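You operate a simulated robot arm through the tools that you are given. There is no shell and no other tool.

The job below is to be done with a simulated robot arm. You get a single attempt, and the scene is never put back.

JOB
Dissolve the fixing powder, then top the brown dye to 600 with it.
Fine: dissolved in the white beaker's hot water, no grains carried over; both beakers back, stick in its can. Set down upright: small glass beaker, white beaker.

The check looks at the end state, three seconds after you hand in, the way a careful person would. Anything else that was tipped, shoved, dropped, spilled or broken makes it a failure.

ROBOT AND FRAMES
A 7-joint arm with a two-finger parallel gripper, fixed in place. Base frame: the origin is at the foot of the arm, x ahead of it, y to its left, z up. Readings come in cm, rad, newtons and seconds.
Its first joint turns from -2.897 to 2.897 rad. Payload 3.43 kg.
Tool frame: the origin (TCP) lies between the finger pads and is the grasp point; the fingertips stand 3 cm ahead of it; z points along the fingers, y is the line along which they close. The gripper opens to 9.4 cm. The fingers are 2.8 cm wide and 1 cm thick; the gripper's body (5 by 9.6 cm) begins 5.5 cm behind the TCP.
Orientation is that of the tool frame in the base frame, as a unit quaternion [w, x, y, z]. With the fingers straight down and closing along the base's y, the tool's x points along the base's -x, its y along +y and its z along -z.

CONTROLS
- The arm moves only by the tool drive_tool. Its argument "steps" is a list that holds one entry, the list of rows, each a list of 6 numbers: the shift along the tool's x, y, z in m, then the turn, a rotation vector about the tool's x, y, z in rad. In form: [[[tx, ty, tz, ax, ay, az], ...]]. A call has 1 to 20 rows; each row is the pose to reach, as a shift and turn from the pose commanded when the call began, along the tool's axes at that moment. "fingers" is the finger opening in m, from 0 to 0.094, set as the call begins (left out, the last holds). A row lasts 0.2 s, in which the tool goes at most 5 cm and 0.15 rad; a call with a longer step from one row to the next is refused whole, and so is a gripper value outside its range. A pose out of reach is approached as far as the arm can. The call stops where the force on the tool passes 40 N (or 10 N more than at its start, if that is more) or the arm is blocked; 0.2 s more then pass. The fingers move at their own pace (about 4.5 cm/s each) and stop on an object; they squeeze with about 30 N. The grip force told is the motor's: it shows also when the fingers shut on nothing. Time passes only in rows, and 0.2 s behind the last, so rows that repeat a pose let the fingers close. The reply holds the time, the measured pose of the TCP, the force on the tool along the base axes, the opening and the grip force, in the units named above and with some noise, with the torque about the TCP (base axes, N m) and any sound that the robot's microphone picked up, and new pictures: "views" is both (left out), scene, wrist or none.
- Cameras (640 x 400 px; columns grow to the right, rows downward): "scene" is fixed at [4.72, -48.64, 151.6]; the picture's right is [0.54, -0.84, 0.00], its down [-0.34, -0.22, -0.91] and it looks along [0.77, 0.49, -0.41] (base axes); focal length 370 px, centre (320, 200). "wrist" rides on the gripper at [7.6, 1.4, -10.3] in the tool frame; the picture's right is [-0.18, 0.98, 0.00], its down [-0.75, -0.14, -0.64] and it looks along [-0.63, -0.12, 0.77] (tool axes); focal length 243 px, centre (320, 200). There is no depth. A picture from a camera that has moved, and an enlarged one, comes with that camera's place and axes in the base frame and with its lens. The place of the scene camera against the robot may be out by one fixed shift of up to 2.5 cm in any direction.
- inspect(camera, box): a new picture of the part [left, top, right, bottom] of that camera's present view, enlarged. No time passes.
- job_done(): hands the job in; it is judged then, once.

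Places have to be worked out from the pictures, the camera data and where the tool is seen. Open the gripper and draw the arm clear of the work before you hand the job in, unless the task says otherwise.

The tools are called after "Call:" as a command line: name --argument value ..., lists and objects as JSON in quotes. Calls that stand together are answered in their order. drive_tool: Moves the arm, as the interface text tells. Its arguments: {"type":"object","properties":{"steps":{"type":"array"},"fingers":{"type":"number"},"views":{"type":"string","enum":["both","scene","wrist","none"]}},"required":["steps"]} The other tools are called the same way: inspect (camera, box) takes an enlarged picture of a part of a camera's view; job_done () hands the job in.

At the start:

```text
time: 0.0
eef_pos: [48.6, 27.23, 132.26]
orientation: [0.0, 0.001, 1.0, 0.0]
wrist_force: [-0.3, 0.1, 0.4]
wrist_torque: [-0.01, 0.01, 0.0]
width: 9.41
finger_force: 0.0
```

scene: 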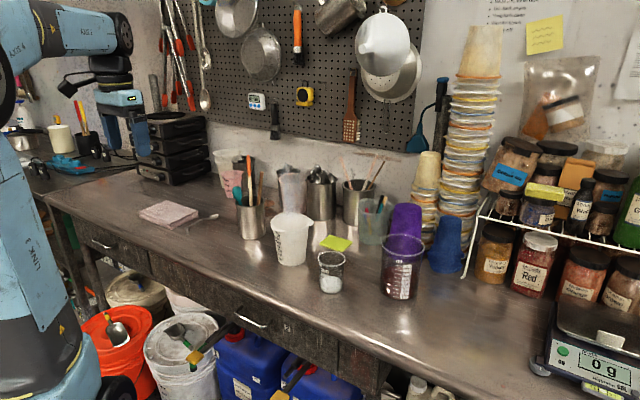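
wrist: 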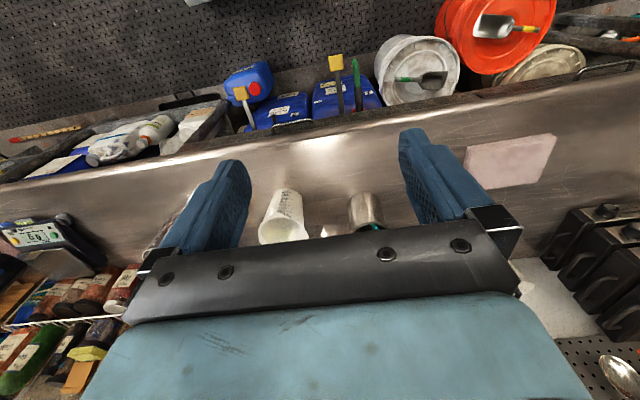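

I begin by looking closely at the bench: a white beaker, a small glass beaker with white powder, a tall beaker with brown/purple dye, a can with sticks. I enlarge these parts of the view before moving.

Call:
inspect --camera "scene" --box '[260, 190, 440, 310]'

Call:
inspect --camera "scene" --box '[200, 130, 400, 255]'

Call:
inspect --camera "wrist" --box '[220, 160, 420, 285]'

Call:
inspect --camera "scene" --box '[460, 0, 640, 112]'

```text
3.33 times, centred on (350, 250) of scene
camera zoom: at [4.72, -48.64, 151.6], right [0.54, -0.84, 0.0], down [-0.34, -0.22, -0.91], along [0.77, 0.49, -0.41], focal length 1234 px, centre (220, 33)
```

zoom: 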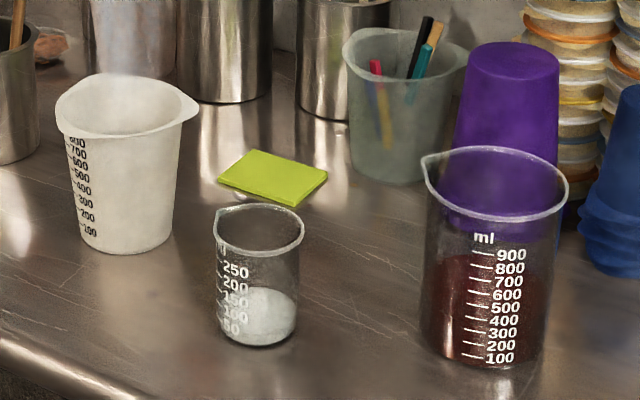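

```text
3.20 times, centred on (300, 192) of scene
camera zoom: at [4.72, -48.64, 151.6], right [0.54, -0.84, 0.0], down [-0.34, -0.22, -0.91], along [0.77, 0.49, -0.41], focal length 1185 px, centre (384, 224)
```

zoom: 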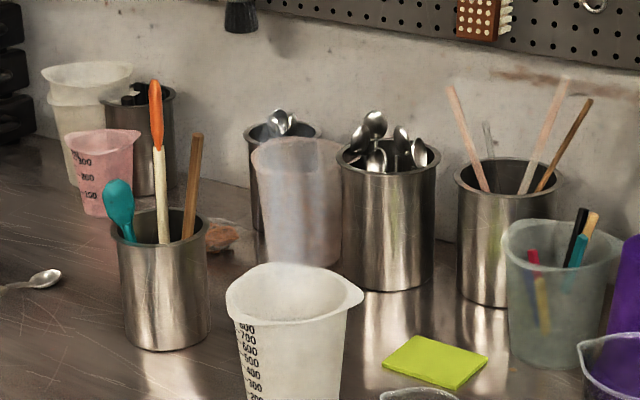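

```text
3.20 times, centred on (320, 222) of wrist
camera zoom: at [40.91, 28.81, 142.7], right [0.18, 0.98, 0.0], down [0.75, -0.14, 0.64], along [0.63, -0.12, -0.77], focal length 776 px, centre (320, 128)
```

zoom: 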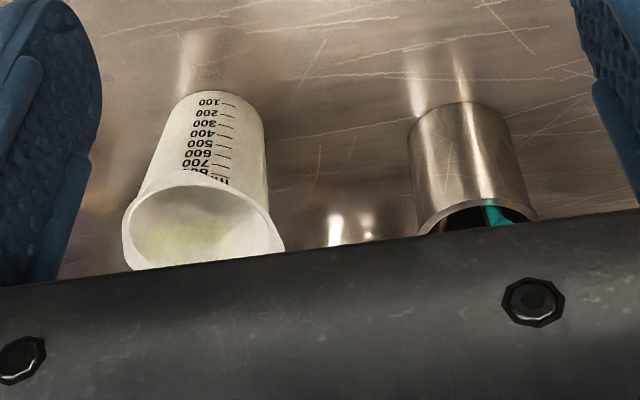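

```text
3.56 times, centred on (550, 56) of scene
camera zoom: at [4.72, -48.64, 151.6], right [0.54, -0.84, 0.0], down [-0.34, -0.22, -0.91], along [0.77, 0.49, -0.41], focal length 1316 px, centre (-498, 712)
```

zoom: 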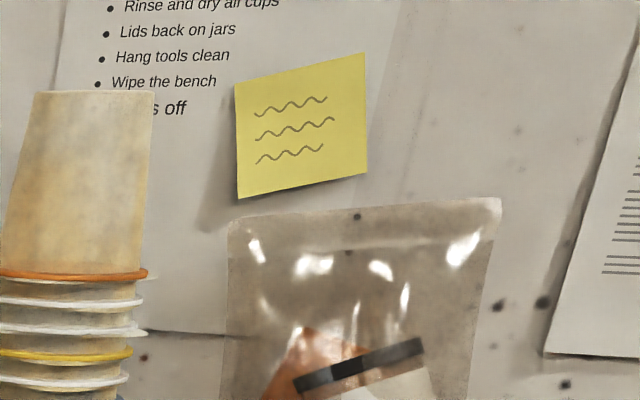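

The bench top works out to about z≈85 cm. The white beaker is near (83, 11), the small powder beaker near (78, -6), the dye beaker near (86, -23) and the stick can near (88, 33). A side grasp with the camera above the hand needs a half-turn about the tool axis, so I test that turn here, well clear of everything.

Call:
drive_tool --steps '[[[0, 0, 0, 0, 0, 0.14], [0, 0, 0, 0, 0, 0.28], [0, 0, 0, 0, 0, 0.42], [0, 0, 0, 0, 0, 0.56], [0, 0, 0, 0, 0, 0.7], [0, 0, 0, 0, 0, 0.84], [0, 0, 0, 0, 0, 0.98], [0, 0, 0, 0, 0, 1.12], [0, 0, 0, 0, 0, 1.26], [0, 0, 0, 0, 0, 1.4], [0, 0, 0, 0, 0, 1.54]]]' --views "both"

```text
time: 2.4
eef_pos: [48.65, 27.2, 132.31]
orientation: [0.0, 0.697, 0.717, 0.0]
wrist_force: [-0.4, 0.4, -0.4]
wrist_torque: [0.02, 0.0, 0.04]
width: 9.41
finger_force: 0.1
camera wrist: at [49.75, 35.0, 142.77], right [0.99, -0.16, 0.0], down [-0.12, -0.76, 0.64], along [-0.1, -0.63, -0.77], focal length 243 px, centre (320, 200)
```

scene: 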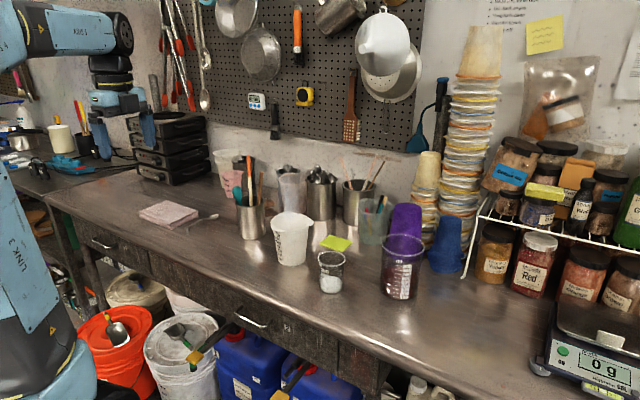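
wrist: 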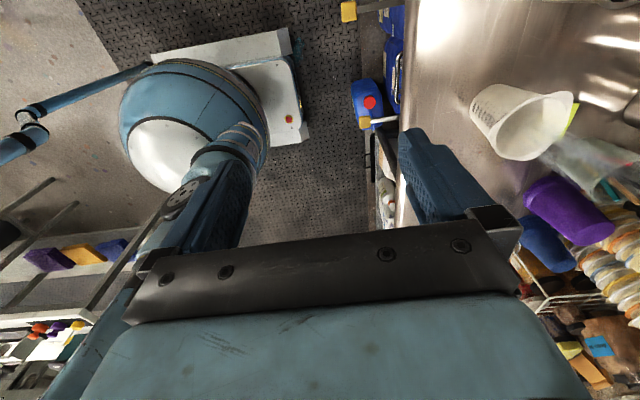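

The turn went smoothly to 1.54 rad. I carry on to the full half-turn.

Call:
drive_tool --steps '[[[0, 0, 0, 0, 0, 0.14], [0, 0, 0, 0, 0, 0.28], [0, 0, 0, 0, 0, 0.42], [0, 0, 0, 0, 0, 0.56], [0, 0, 0, 0, 0, 0.7], [0, 0, 0, 0, 0, 0.84], [0, 0, 0, 0, 0, 0.98], [0, 0, 0, 0, 0, 1.12], [0, 0, 0, 0, 0, 1.26], [0, 0, 0, 0, 0, 1.4], [0, 0, 0, 0, 0, 1.54], [0, 0, 0, 0, 0, 1.6]]]' --views "both"

```text
time: 5.0
eef_pos: [48.63, 27.12, 132.34]
orientation: [-0.003, 1.0, 0.0, -0.001]
wrist_force: [0.0, -0.5, 0.5]
wrist_torque: [0.06, -0.03, -0.04]
width: 9.38
finger_force: 0.0
camera wrist: at [56.17, 25.76, 142.78], right [-0.18, -0.98, -0.01], down [-0.75, 0.14, 0.65], along [-0.63, 0.12, -0.76], focal length 243 px, centre (320, 200)
```

scene: 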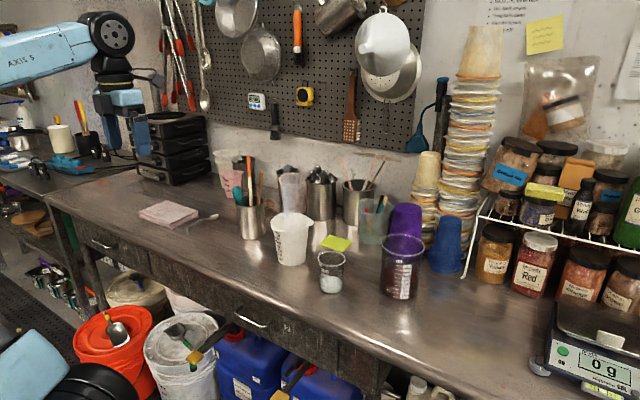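
wrist: 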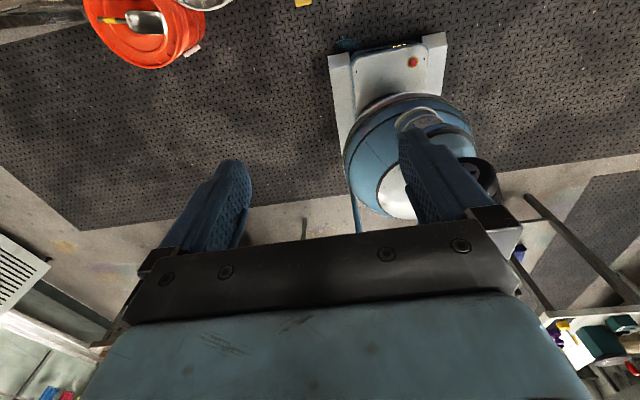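

The half-turn is fully reachable. Now I pitch the tool forward to 30° below horizontal and shift over to around (57, 8), still high, so the wrist camera sees the beakers from behind and above.

Call:
drive_tool --steps '[[[0.01, 0.02, 0.005, 0, 0.13, 0], [0.02, 0.04, 0.01, 0, 0.26, 0], [0.03, 0.06, 0.015, 0, 0.39, 0], [0.04, 0.08, 0.02, 0, 0.52, 0], [0.05, 0.1, 0.025, 0, 0.65, 0], [0.06, 0.12, 0.03, 0, 0.78, 0], [0.07, 0.14, 0.035, 0, 0.91, 0], [0.08, 0.16, 0.04, 0, 1.047, 0], [0.08, 0.18, 0.04, 0, 1.047, 0]]]' --views "both"

```text
time: 6.7
eef_pos: [57.04, 6.6, 129.45]
orientation: [0.052, 0.885, -0.073, 0.457]
wrist_force: [-0.2, -0.4, 0.5]
wrist_torque: [0.03, -0.01, 0.02]
width: 9.39
finger_force: 0.0
stopped in row 8: the arm was blocked; the commanded pose is now the measured one
camera wrist: at [52.8, 6.23, 141.76], right [-0.28, -0.95, -0.13], down [-0.92, 0.3, -0.25], along [0.27, 0.05, -0.96], focal length 243 px, centre (320, 200)
```

scene: 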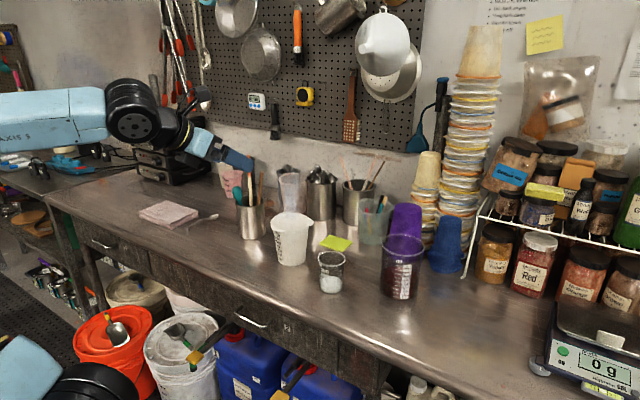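
wrist: 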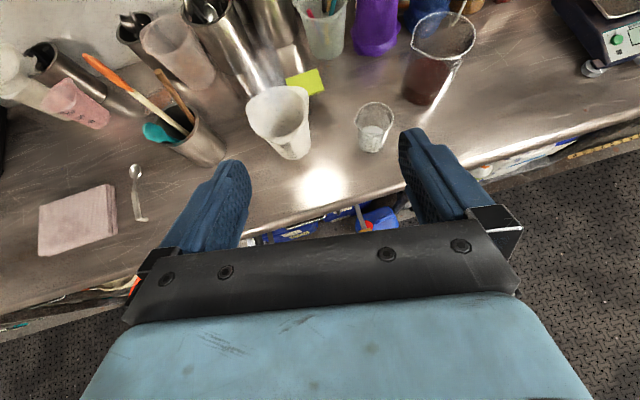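

The arm stopped just short of the full pitch, probably near a joint limit. I look at the arm's posture and at the very useful wrist view before choosing another posture.

Call:
inspect --camera "scene" --box '[0, 50, 280, 225]'

Call:
inspect --camera "wrist" --box '[230, 0, 490, 162]'

Call:
inspect --camera "wrist" --box '[60, 20, 300, 170]'

```text
2.29 times, centred on (140, 138) of scene
camera zoom: at [4.72, -48.64, 151.6], right [0.54, -0.84, 0.0], down [-0.34, -0.22, -0.91], along [0.77, 0.49, -0.41], focal length 846 px, centre (731, 343)
```

zoom: 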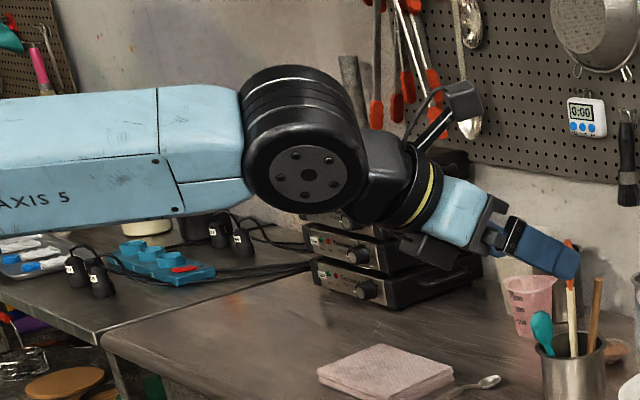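

```text
2.46 times, centred on (360, 81) of wrist
camera zoom: at [52.8, 6.23, 141.76], right [-0.28, -0.95, -0.13], down [-0.92, 0.3, -0.25], along [0.27, 0.05, -0.96], focal length 597 px, centre (222, 493)
```

zoom: 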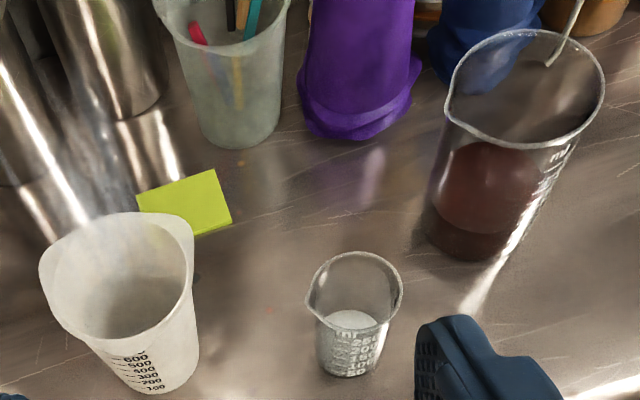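

```text
2.67 times, centred on (180, 95) of wrist
camera zoom: at [52.8, 6.23, 141.76], right [-0.28, -0.95, -0.13], down [-0.92, 0.3, -0.25], along [0.27, 0.05, -0.96], focal length 647 px, centre (693, 480)
```

zoom: 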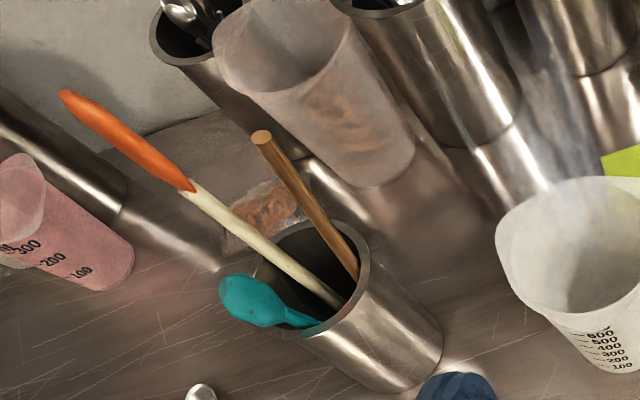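

The forearm is nearly level, with the hand about 30° below it. Before choosing a grasp I measure the white and small beakers more exactly, because the gripper only opens 9.4 cm.

Call:
inspect --camera "scene" --box '[264, 200, 324, 275]'

Call:
inspect --camera "scene" --box '[310, 240, 358, 300]'

Call:
inspect --camera "scene" --box '[370, 225, 435, 306]'

Call:
inspect --camera "wrist" --box '[235, 75, 335, 165]'

```text
5.33 times, centred on (294, 238) of scene
camera zoom: at [4.72, -48.64, 151.6], right [0.54, -0.84, 0.0], down [-0.34, -0.22, -0.91], along [0.77, 0.49, -0.41], focal length 1975 px, centre (459, 0)
```

zoom: 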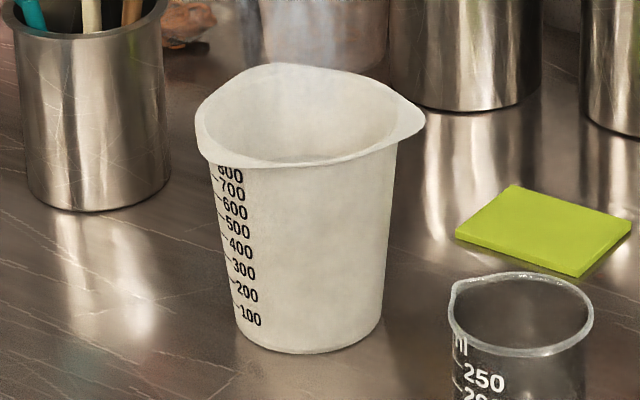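

```text
6.67 times, centred on (334, 270) of scene
camera zoom: at [4.72, -48.64, 151.6], right [0.54, -0.84, 0.0], down [-0.34, -0.22, -0.91], along [0.77, 0.49, -0.41], focal length 2468 px, centre (227, -267)
```

zoom: 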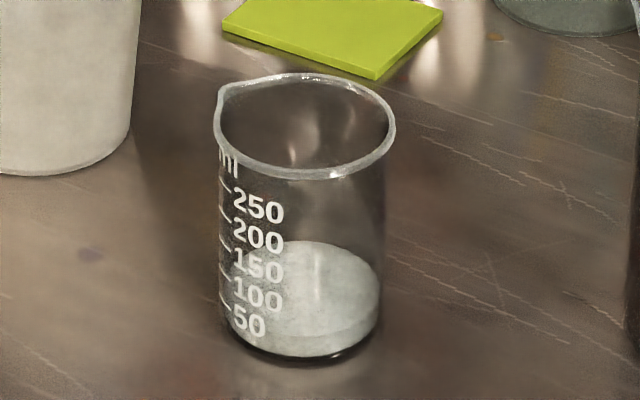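

```text
4.94 times, centred on (402, 266) of scene
camera zoom: at [4.72, -48.64, 151.6], right [0.54, -0.84, 0.0], down [-0.34, -0.22, -0.91], along [0.77, 0.49, -0.41], focal length 1828 px, centre (-87, -124)
```

zoom: 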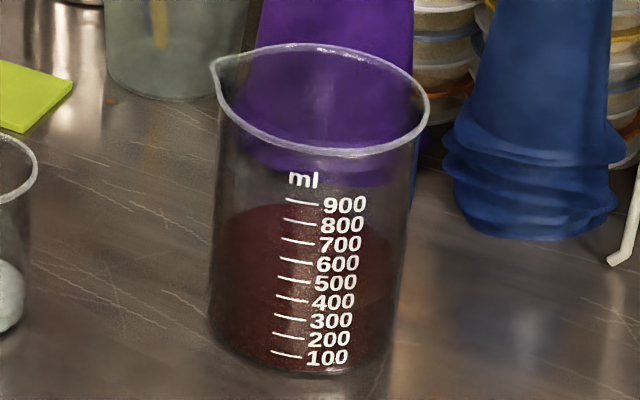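

```text
4.44 times, centred on (285, 120) of wrist
camera zoom: at [52.8, 6.23, 141.76], right [-0.28, -0.95, -0.13], down [-0.92, 0.3, -0.25], along [0.27, 0.05, -0.96], focal length 1078 px, centre (476, 556)
```

zoom: 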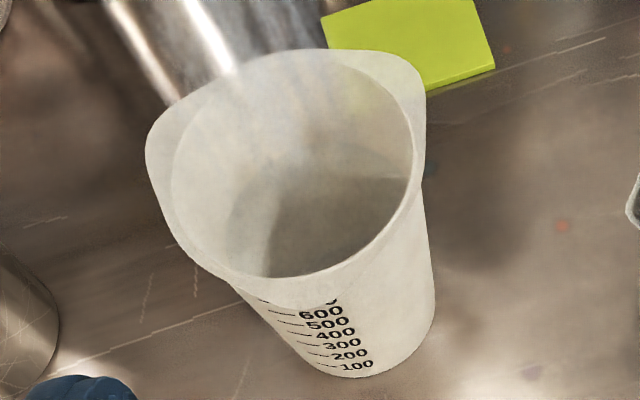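

The white beaker is a tapered tri-corner one, roughly 8.6 cm across the base and wider above, so it must be held low. I first correct the small yaw error by going to 45° pitch with zero yaw at a lower height, to see whether the arm follows well there.

Call:
drive_tool --steps '[[[-0.02, 0, 0.02, 0.03, -0.035, -0.02], [-0.04, -0.003, 0.04, 0.06, -0.07, -0.042], [-0.06, -0.005, 0.065, 0.09, -0.105, -0.064], [-0.08, -0.007, 0.09, 0.12, -0.14, -0.086], [-0.105, -0.009, 0.11, 0.143, -0.173, -0.107], [-0.105, -0.009, 0.11, 0.143, -0.173, -0.107]]]' --views "both"

```text
time: 7.5
eef_pos: [56.97, 6.3, 123.89]
orientation: [0.109, 0.884, -0.035, 0.454]
wrist_force: [-0.3, 0.2, 0.0]
wrist_torque: [0.03, 0.01, 0.03]
width: 9.41
finger_force: 0.0
stopped in row 4: the arm was blocked; the commanded pose is now the measured one
camera wrist: at [53.07, 7.65, 136.25], right [-0.27, -0.96, 0.01], down [-0.93, 0.25, -0.27], along [0.26, -0.08, -0.96], focal length 243 px, centre (320, 200)
```

scene: 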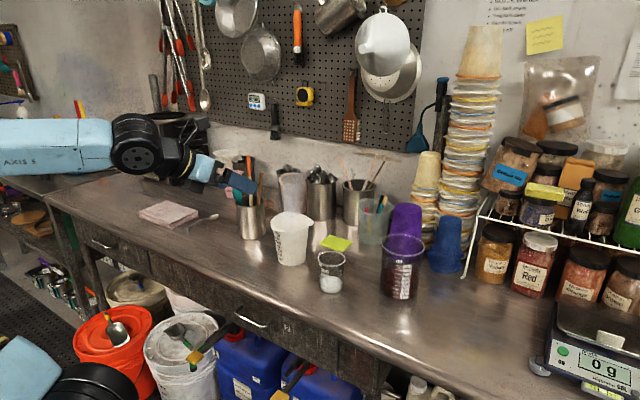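
wrist: 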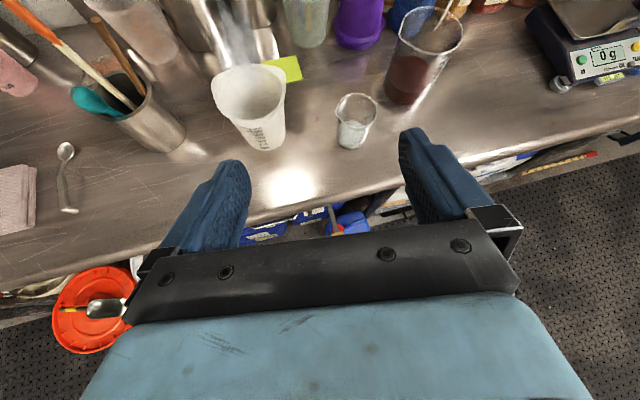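

This posture keeps getting blocked: the half-turn in that direction seems to have pushed the elbow into an awkward branch. I back out to a tool-down pose higher up, then will try the half-turn the other way.

Call:
drive_tool --steps '[[[0.004, -0.013, -0.014, 0, -0.1, 0], [0.008, -0.027, -0.028, 0, -0.2, 0], [0.012, -0.041, -0.042, 0, -0.3, 0], [0.016, -0.055, -0.056, 0, -0.42, 0], [0.02, -0.069, -0.07, 0, -0.54, 0], [0.024, -0.083, -0.084, 0, -0.66, 0], [0.028, -0.097, -0.098, 0, -0.76, 0], [0.032, -0.11, -0.112, 0, -0.86, 0], [0.035, -0.124, -0.127, 0, -0.95, 0], [0.035, -0.124, -0.127, 0, -0.95, 0]]]' --views "scene"

```text
time: 9.7
eef_pos: [50.92, 21.4, 131.75]
orientation: [0.078, 0.994, -0.079, -0.002]
wrist_force: [0.4, 0.0, 0.1]
wrist_torque: [0.01, 0.0, -0.02]
width: 9.39
finger_force: 0.0
```

scene: 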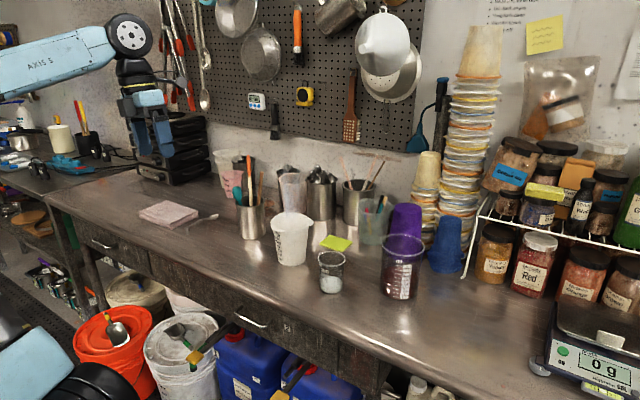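

Back to tool-down. I first remove the small residual tilt, then turn the tool about its own axis the opposite way.

Call:
drive_tool --steps '[[[0, 0, 0, 0.078, 0, 0], [0, 0, 0, 0.155, 0.016, 0], [0, 0, 0, 0.155, 0.016, 0]]]' --views "none"

Call:
drive_tool --steps '[[[0, 0, 0, 0, 0, -0.145], [0, 0, 0, 0, 0, -0.29], [0, 0, 0, 0, 0, -0.435], [0, 0, 0, 0, 0, -0.58], [0, 0, 0, 0, 0, -0.725], [0, 0, 0, 0, 0, -0.87], [0, 0, 0, 0, 0, -1.015], [0, 0, 0, 0, 0, -1.16], [0, 0, 0, 0, 0, -1.305], [0, 0, 0, 0, 0, -1.45], [0, 0, 0, 0, 0, -1.595], [0, 0, 0, 0, 0, -1.74], [0, 0, 0, 0, 0, -1.885], [0, 0, 0, 0, 0, -2.03], [0, 0, 0, 0, 0, -2.175], [0, 0, 0, 0, 0, -2.32], [0, 0, 0, 0, 0, -2.465], [0, 0, 0, 0, 0, -2.61], [0, 0, 0, 0, 0, -2.755], [0, 0, 0, 0, 0, -2.9]]]' --views "both"

```text
time: 10.5
eef_pos: [50.99, 21.46, 131.82]
orientation: [0.002, 0.997, -0.077, 0.012]
wrist_force: [-0.1, -0.9, 0.4]
wrist_torque: [-0.02, -0.02, 0.03]
width: 9.4
finger_force: 0.1
```

```text
time: 14.7
eef_pos: [51.02, 21.51, 131.97]
orientation: [0.013, 0.195, 0.981, -0.001]
wrist_force: [0.2, 0.3, 0.8]
wrist_torque: [-0.01, -0.04, 0.01]
width: 9.39
finger_force: 0.1
camera wrist: at [44.16, 25.9, 142.14], right [0.55, 0.84, 0.01], down [0.63, -0.42, 0.66], along [0.56, -0.36, -0.75], focal length 243 px, centre (320, 200)
```

scene: 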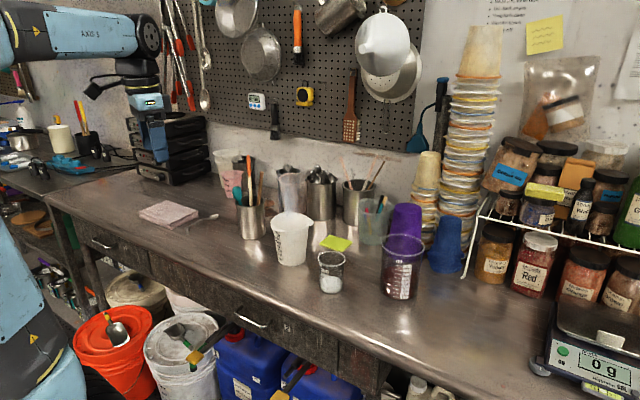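
wrist: 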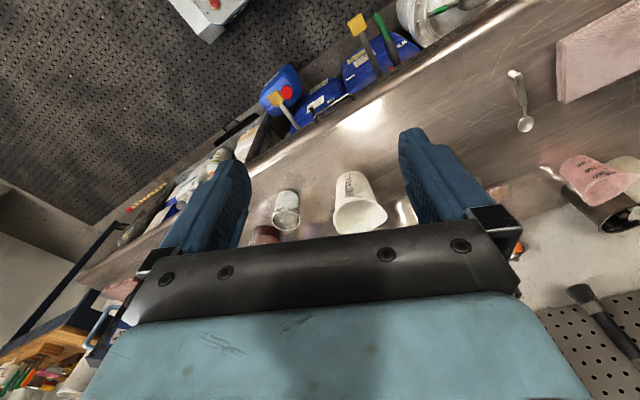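

The elbow is back to its natural posture. I keep turning in the same (negative) direction towards the camera-on-top orientation and watch whether the elbow stays put.

Call:
drive_tool --steps '[[[0, 0, 0, 0, 0, -0.145], [0, 0, 0, 0, 0, -0.29], [0, 0, 0, 0, 0, -0.435], [0, 0, 0, 0, 0, -0.58], [0, 0, 0, 0, 0, -0.725], [0, 0, 0, 0, 0, -0.87], [0, 0, 0, 0, 0, -1.015], [0, 0, 0, 0, 0, -1.16], [0, 0, 0, 0, 0, -1.305], [0, 0, 0, 0, 0, -1.45], [0, 0, 0, 0, 0, -1.595], [0, 0, 0, 0, 0, -1.74], [0, 0, 0, 0, 0, -1.885], [0, 0, 0, 0, 0, -2.03], [0, 0, 0, 0, 0, -2.175], [0, 0, 0, 0, 0, -2.32], [0, 0, 0, 0, 0, -2.465], [0, 0, 0, 0, 0, -2.61], [0, 0, 0, 0, 0, -2.755], [0, 0, 0, 0, 0, -2.9]]]' --views "scene"

Call:
drive_tool --steps '[[[0, 0, 0, 0, 0, -0.14], [0, 0, 0, 0, 0, -0.28], [0, 0, 0, 0, 0, -0.42], [0, 0, 0, 0, 0, -0.56], [0, 0, 0, 0, 0, -0.63]]]' --views "both"

```text
time: 18.9
eef_pos: [51.07, 21.55, 131.9]
orientation: [-0.001, 0.95, -0.313, 0.012]
wrist_force: [0.7, 0.3, -0.9]
wrist_torque: [-0.02, -0.04, 0.0]
width: 9.39
finger_force: 0.1
```

scene: 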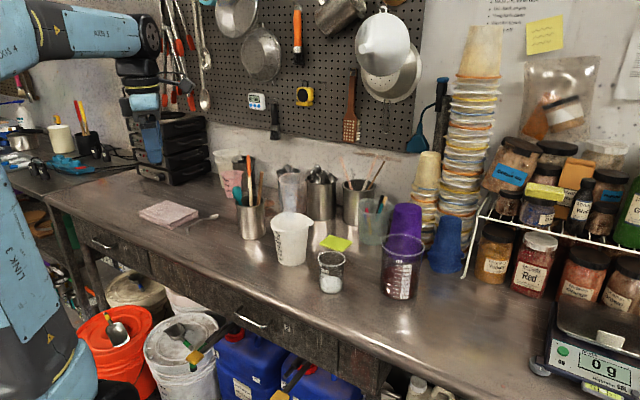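

```text
time: 20.1
eef_pos: [50.96, 21.51, 131.9]
orientation: [0.002, 1.0, -0.003, 0.012]
wrist_force: [0.4, -1.0, -0.5]
wrist_torque: [0.03, -0.01, -0.03]
width: 9.38
finger_force: 0.0
camera wrist: at [58.27, 20.18, 142.5], right [-0.19, -0.98, 0.0], down [-0.77, 0.15, 0.62], along [-0.61, 0.12, -0.78], focal length 243 px, centre (320, 200)
```

scene: 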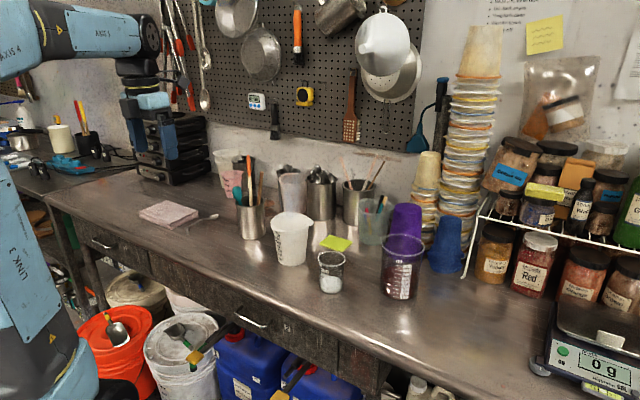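
wrist: 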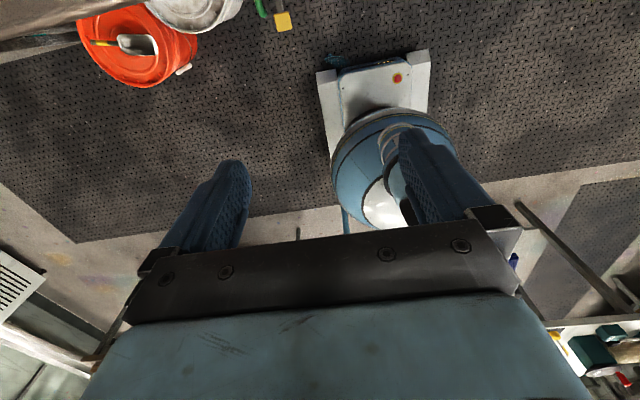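

This time the elbow kept its natural posture. I pitch forward again to 30° below horizontal while moving to about (58, 5, 120).

Call:
drive_tool --steps '[[[0.008, 0.018, 0.013, 0, 0.12, 0], [0.016, 0.036, 0.026, 0, 0.24, 0], [0.024, 0.054, 0.039, 0, 0.36, 0], [0.032, 0.072, 0.052, 0, 0.48, 0], [0.04, 0.09, 0.065, 0, 0.6, 0], [0.048, 0.108, 0.078, 0, 0.72, 0], [0.056, 0.126, 0.091, 0, 0.84, 0], [0.064, 0.144, 0.104, 0, 0.96, 0], [0.07, 0.162, 0.117, 0, 1.05, 0], [0.07, 0.162, 0.117, 0, 1.05, 0]]]' --views "both"

```text
time: 22.3
eef_pos: [58.1, 5.11, 120.37]
orientation: [0.004, 0.859, -0.002, 0.512]
wrist_force: [-0.4, 0.1, 0.0]
wrist_torque: [0.0, -0.01, -0.01]
width: 9.39
finger_force: 0.1
camera wrist: at [52.65, 3.97, 132.15], right [-0.1, -0.98, -0.16], down [-0.92, 0.15, -0.36], along [0.37, 0.11, -0.92], focal length 243 px, centre (320, 200)
```

scene: 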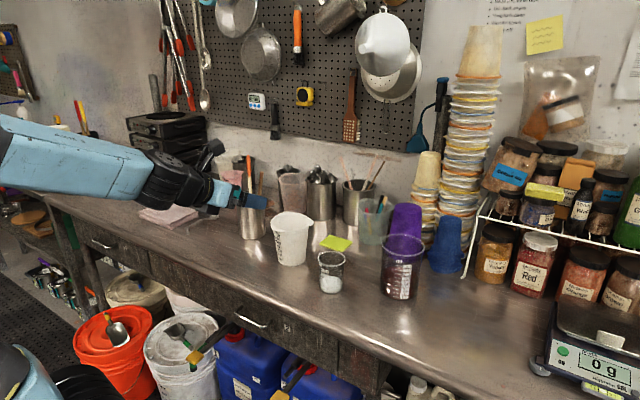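
wrist: 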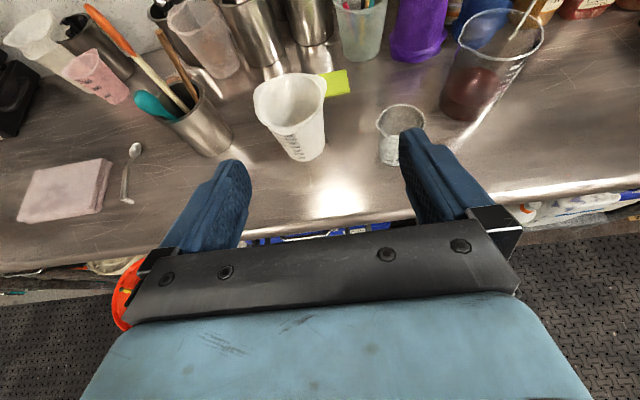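

The pose was reached cleanly. From here I enlarge the wrist view to place the beakers and the can accurately.

Call:
inspect --camera "wrist" --box '[240, 60, 440, 185]'

Call:
inspect --camera "wrist" --box '[400, 0, 600, 125]'

Call:
inspect --camera "wrist" --box '[60, 0, 260, 170]'

```text
3.20 times, centred on (340, 122) of wrist
camera zoom: at [52.65, 3.97, 132.15], right [-0.1, -0.98, -0.16], down [-0.92, 0.15, -0.36], along [0.37, 0.11, -0.92], focal length 776 px, centre (256, 448)
```

zoom: 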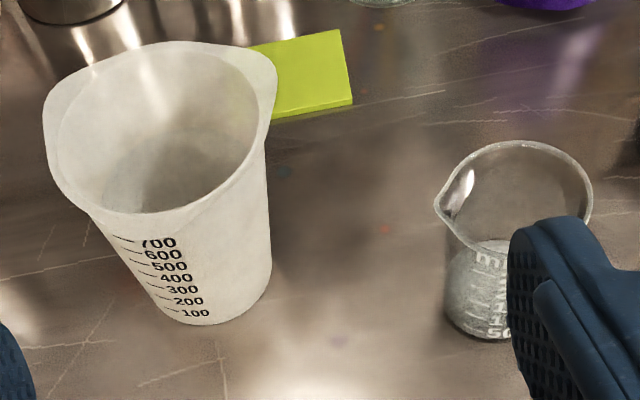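

```text
3.20 times, centred on (500, 62) of wrist
camera zoom: at [52.65, 3.97, 132.15], right [-0.1, -0.98, -0.16], down [-0.92, 0.15, -0.36], along [0.37, 0.11, -0.92], focal length 776 px, centre (-256, 640)
```

zoom: 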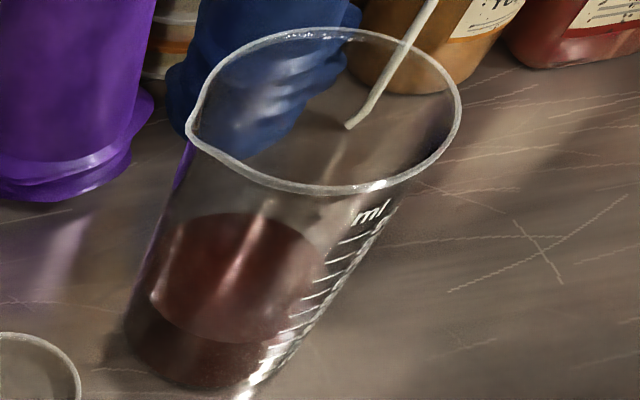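

```text
2.35 times, centred on (160, 85) of wrist
camera zoom: at [52.65, 3.97, 132.15], right [-0.1, -0.98, -0.16], down [-0.92, 0.15, -0.36], along [0.37, 0.11, -0.92], focal length 571 px, centre (696, 471)
```

zoom: 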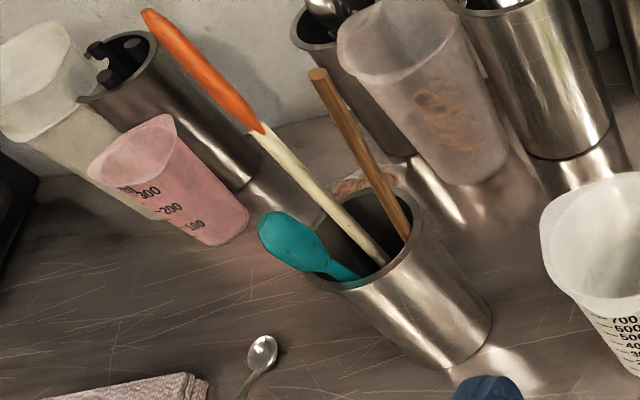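

Working from the wrist view, the small beaker is at about (78.8, -7.0) with its spout towards +y, and the white beaker is at about (84.3, 11.3). I move down in front of the small beaker at a 20° downward pitch, staying clear at x≈66, z≈100.

Call:
drive_tool --steps '[[[-0.017, 0.015, 0.021, 0, 0.018, 0], [-0.034, 0.03, 0.042, 0, 0.036, 0], [-0.051, 0.045, 0.063, 0, 0.055, 0], [-0.068, 0.06, 0.083, 0, 0.074, 0], [-0.085, 0.075, 0.104, 0, 0.092, 0], [-0.102, 0.09, 0.125, 0, 0.11, 0], [-0.12, 0.105, 0.146, 0, 0.129, 0], [-0.138, 0.121, 0.166, 0, 0.147, 0], [-0.138, 0.121, 0.166, 0, 0.147, 0]]]' --views "both"

```text
time: 24.5
eef_pos: [69.39, -4.61, 101.22]
orientation: [-0.013, 0.819, 0.023, 0.574]
wrist_force: [-0.4, -0.9, 0.0]
wrist_torque: [0.03, -0.02, 0.04]
width: 9.42
finger_force: 0.1
out of reach, approached as far as the arm can: row 3, 4, 5, 6, 7, 8, 9
stopped in row 9: the arm was blocked; the commanded pose is now the measured one
camera wrist: at [62.42, -6.23, 112.05], right [-0.01, -0.99, -0.17], down [-0.87, 0.09, -0.49], along [0.5, 0.14, -0.86], focal length 243 px, centre (320, 200)
```

scene: 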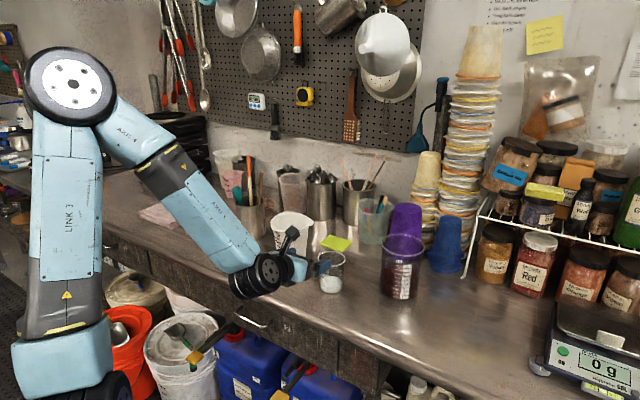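
wrist: 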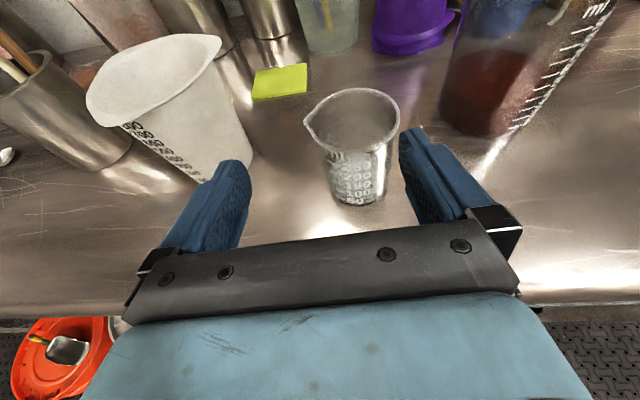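

The 20° pitch is out of reach this close in, because the wrist bends up to its limit with the forearm this steep. The small beaker now places at about (79.1, -6.5), so I go to a 30° pitch pre-grasp pose at (69, -6.6, 95.8), centred on it.

Call:
drive_tool --steps '[[[-0.013, 0.005, 0.004, -0.011, -0.044, 0.008], [-0.027, 0.01, 0.008, -0.022, -0.088, 0.016], [-0.04, 0.015, 0.012, -0.032, -0.132, 0.023], [-0.053, 0.0195, 0.015, -0.043, -0.176, 0.031], [-0.053, 0.0195, 0.015, -0.043, -0.176, 0.031]]]' --views "both"

```text
time: 25.7
eef_pos: [69.16, -6.75, 95.75]
orientation: [-0.002, 0.867, -0.001, 0.499]
wrist_force: [-0.4, 0.1, -0.4]
wrist_torque: [0.0, 0.0, 0.0]
width: 9.4
finger_force: 0.0
camera wrist: at [64.01, -8.01, 107.61], right [-0.09, -0.98, -0.16], down [-0.93, 0.14, -0.33], along [0.35, 0.12, -0.93], focal length 243 px, centre (320, 200)
```

scene: 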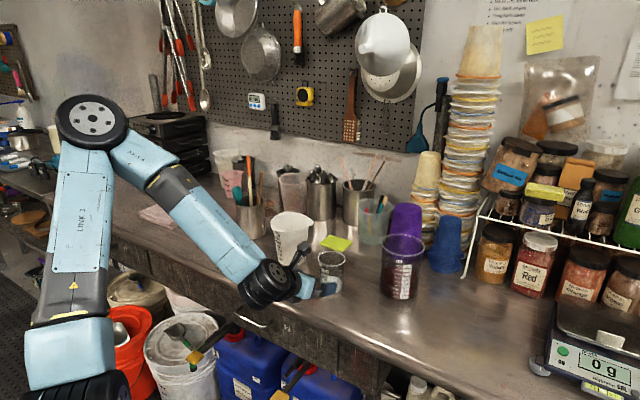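
wrist: 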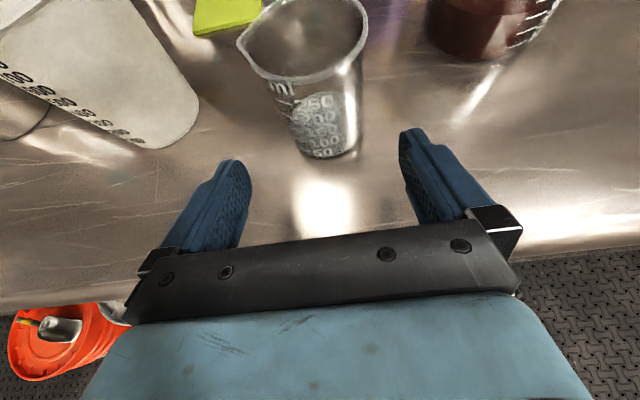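

The pre-grasp is good and the beaker sits nearly on the gripper's centre column. I enlarge the view to fix its distance before sliding in.

Call:
inspect --camera "wrist" --box '[220, 0, 420, 170]'

Call:
inspect --camera "scene" --box '[230, 220, 370, 310]'

```text
2.35 times, centred on (320, 85) of wrist
camera zoom: at [64.01, -8.01, 107.61], right [-0.09, -0.98, -0.16], down [-0.93, 0.14, -0.33], along [0.35, 0.12, -0.93], focal length 571 px, centre (320, 471)
```

zoom: 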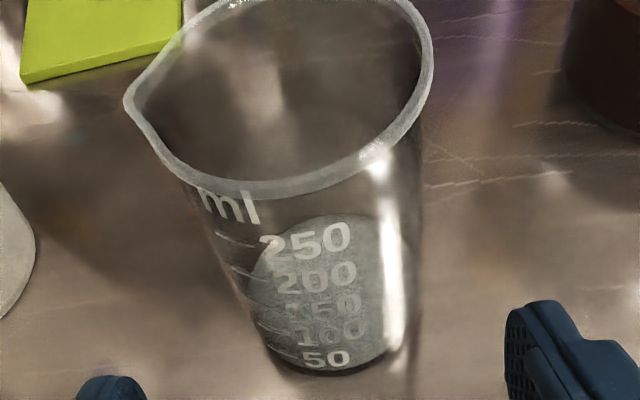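

```text
4.44 times, centred on (300, 265) of scene
camera zoom: at [4.72, -48.64, 151.6], right [0.54, -0.84, 0.0], down [-0.34, -0.22, -0.91], along [0.77, 0.49, -0.41], focal length 1646 px, centre (409, -89)
```

zoom: 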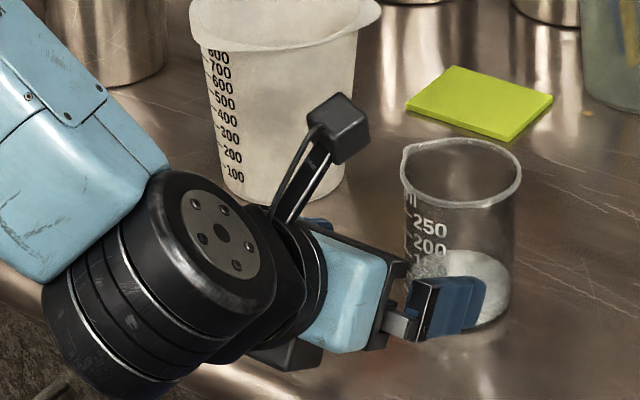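

The beaker's base centre comes out at about (79.8, -6.5). I slide most of the way in along the tool axis, then check before closing.

Call:
drive_tool --steps '[[[0.001, -0.001, 0.02, 0, 0, 0], [0.002, -0.002, 0.04, 0, 0, 0], [0.003, -0.0025, 0.06, 0, 0, 0], [0.003, -0.0025, 0.08, 0, 0, 0], [0.003, -0.0025, 0.08, 0, 0, 0]]]' --views "both"

Call:
inspect --camera "wrist" --box '[220, 60, 440, 220]'

Call:
inspect --camera "scene" --box '[260, 220, 380, 310]'

```text
time: 26.9
eef_pos: [76.31, -6.48, 92.02]
orientation: [-0.002, 0.867, -0.001, 0.499]
wrist_force: [-0.2, -0.7, 0.1]
wrist_torque: [0.04, 0.03, 0.01]
width: 9.41
finger_force: 0.1
camera wrist: at [71.15, -7.79, 103.85], right [-0.09, -0.98, -0.16], down [-0.93, 0.14, -0.33], along [0.35, 0.12, -0.93], focal length 243 px, centre (320, 200)
```

scene: 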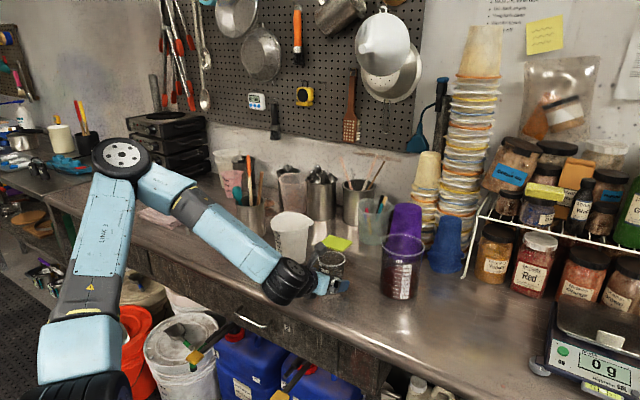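
wrist: 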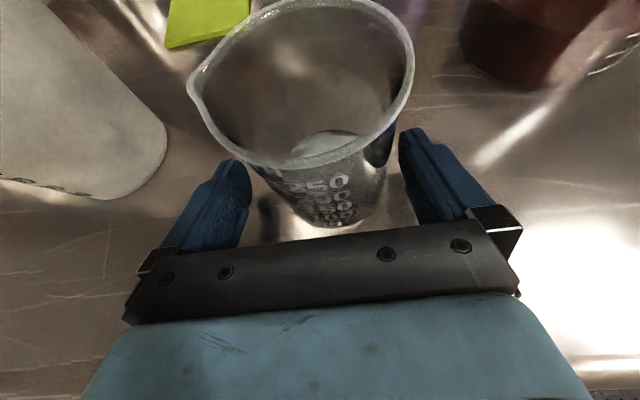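

```text
2.50 times, centred on (330, 140) of wrist
camera zoom: at [71.15, -7.79, 103.85], right [-0.09, -0.98, -0.16], down [-0.93, 0.14, -0.33], along [0.35, 0.12, -0.93], focal length 606 px, centre (295, 350)
```

zoom: 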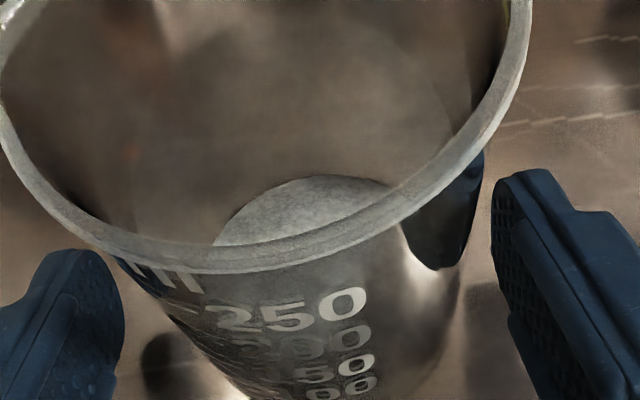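

```text
4.44 times, centred on (320, 265) of scene
camera zoom: at [4.72, -48.64, 151.6], right [0.54, -0.84, 0.0], down [-0.34, -0.22, -0.91], along [0.77, 0.49, -0.41], focal length 1646 px, centre (320, -89)
```

zoom: 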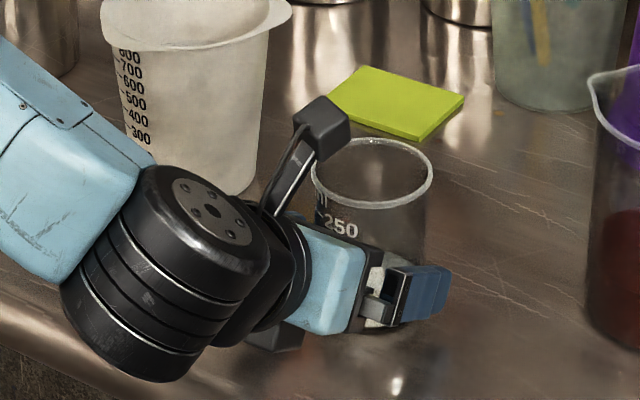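

The fingers straddle the beaker symmetrically. I go in the last 2.5 cm and then close.

Call:
drive_tool --steps '[[[0, 0, 0.0125, 0, 0, 0], [0, 0, 0.025, 0, 0, 0], [0, 0, 0.025, 0, 0, 0]]]' --views "both"

Call:
inspect --camera "scene" --box '[260, 220, 380, 310]'

```text
time: 27.7
eef_pos: [78.36, -6.36, 90.76]
orientation: [-0.002, 0.867, -0.002, 0.499]
wrist_force: [-6.4, 0.0, 9.3]
wrist_torque: [-0.43, 0.0, -0.3]
width: 9.37
finger_force: 0.0
camera wrist: at [73.22, -7.74, 102.63], right [-0.09, -0.98, -0.16], down [-0.93, 0.14, -0.33], along [0.35, 0.12, -0.93], focal length 243 px, centre (320, 200)
```

scene: 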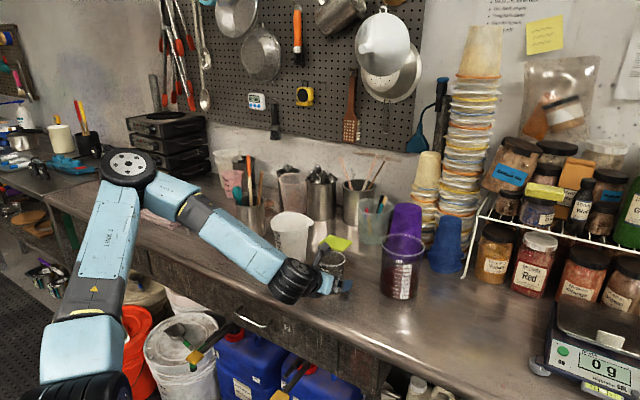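
wrist: 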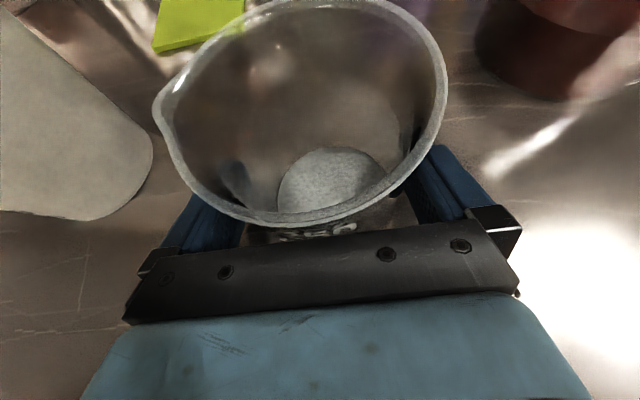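

```text
4.44 times, centred on (320, 265) of scene
camera zoom: at [4.72, -48.64, 151.6], right [0.54, -0.84, 0.0], down [-0.34, -0.22, -0.91], along [0.77, 0.49, -0.41], focal length 1646 px, centre (320, -89)
```

zoom: 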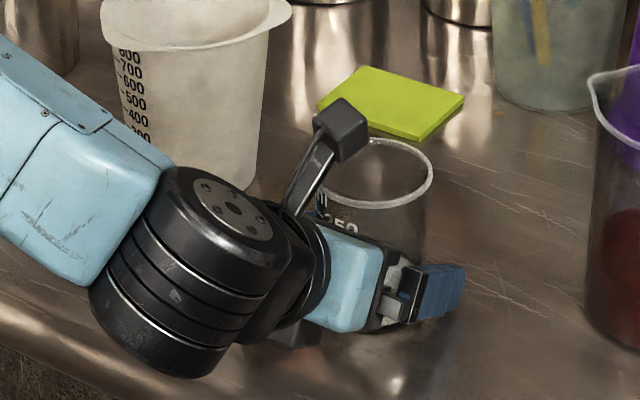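

The force reading (-6.4, 0, +9.3 N, acting at the right fingertip) means the fingertip is resting on the bench. The bench is therefore at z≈88 rather than 85, which puts the small beaker's axis at x≈77.7. I back up and raise the tool to grip about 4.5 cm above the bench.

Call:
drive_tool --steps '[[[0.0055, 0, -0.015, 0, 0, 0], [0.011, 0, -0.03, 0, 0, 0], [0.011, 0, -0.03, 0, 0, 0]]]' --views "both"

Call:
inspect --camera "scene" --box '[260, 220, 380, 310]'

Call:
inspect --camera "wrist" --box '[160, 0, 480, 240]'

```text
time: 28.5
eef_pos: [76.38, -6.39, 93.19]
orientation: [-0.002, 0.866, -0.001, 0.5]
wrist_force: [0.9, -0.4, 0.5]
wrist_torque: [0.02, 0.01, 0.02]
width: 9.4
finger_force: 0.1
camera wrist: at [71.2, -7.75, 105.08], right [-0.09, -0.98, -0.16], down [-0.93, 0.14, -0.33], along [0.35, 0.12, -0.93], focal length 243 px, centre (320, 200)
```

scene: 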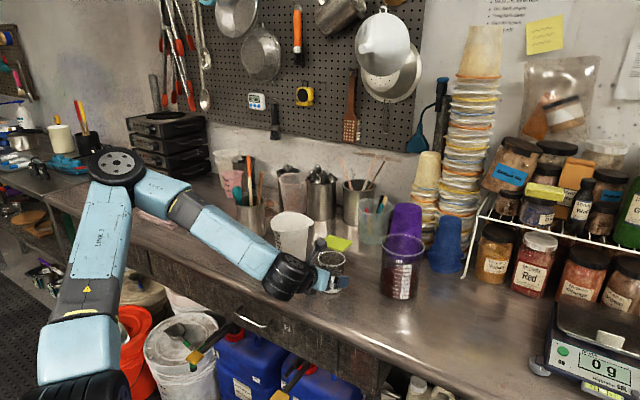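
wrist: 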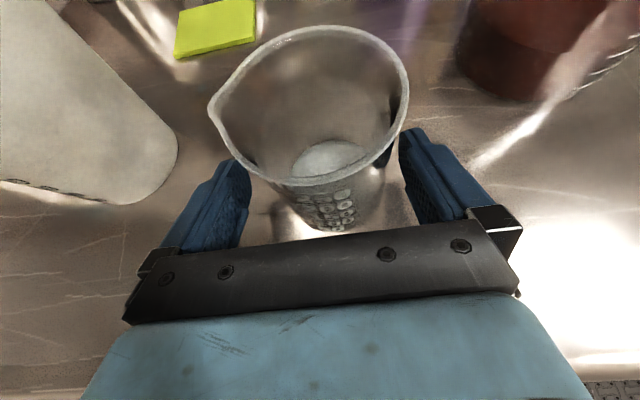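

```text
4.44 times, centred on (320, 265) of scene
camera zoom: at [4.72, -48.64, 151.6], right [0.54, -0.84, 0.0], down [-0.34, -0.22, -0.91], along [0.77, 0.49, -0.41], focal length 1646 px, centre (320, -89)
```

zoom: 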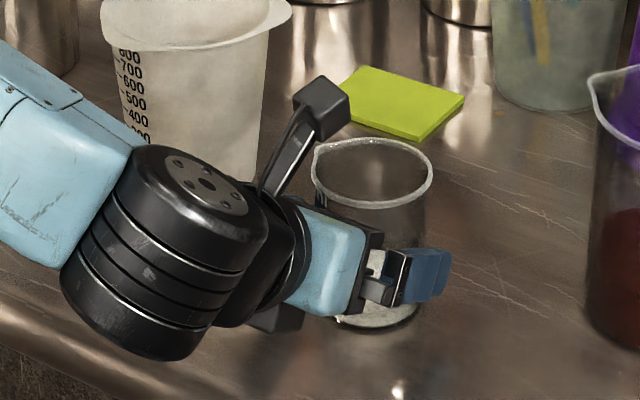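

```text
1.67 times, centred on (320, 120) of wrist
camera zoom: at [71.2, -7.75, 105.08], right [-0.09, -0.98, -0.16], down [-0.93, 0.14, -0.33], along [0.35, 0.12, -0.93], focal length 404 px, centre (320, 333)
```

zoom: 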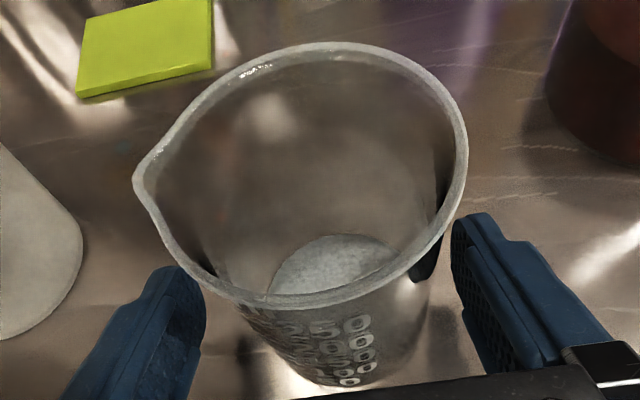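

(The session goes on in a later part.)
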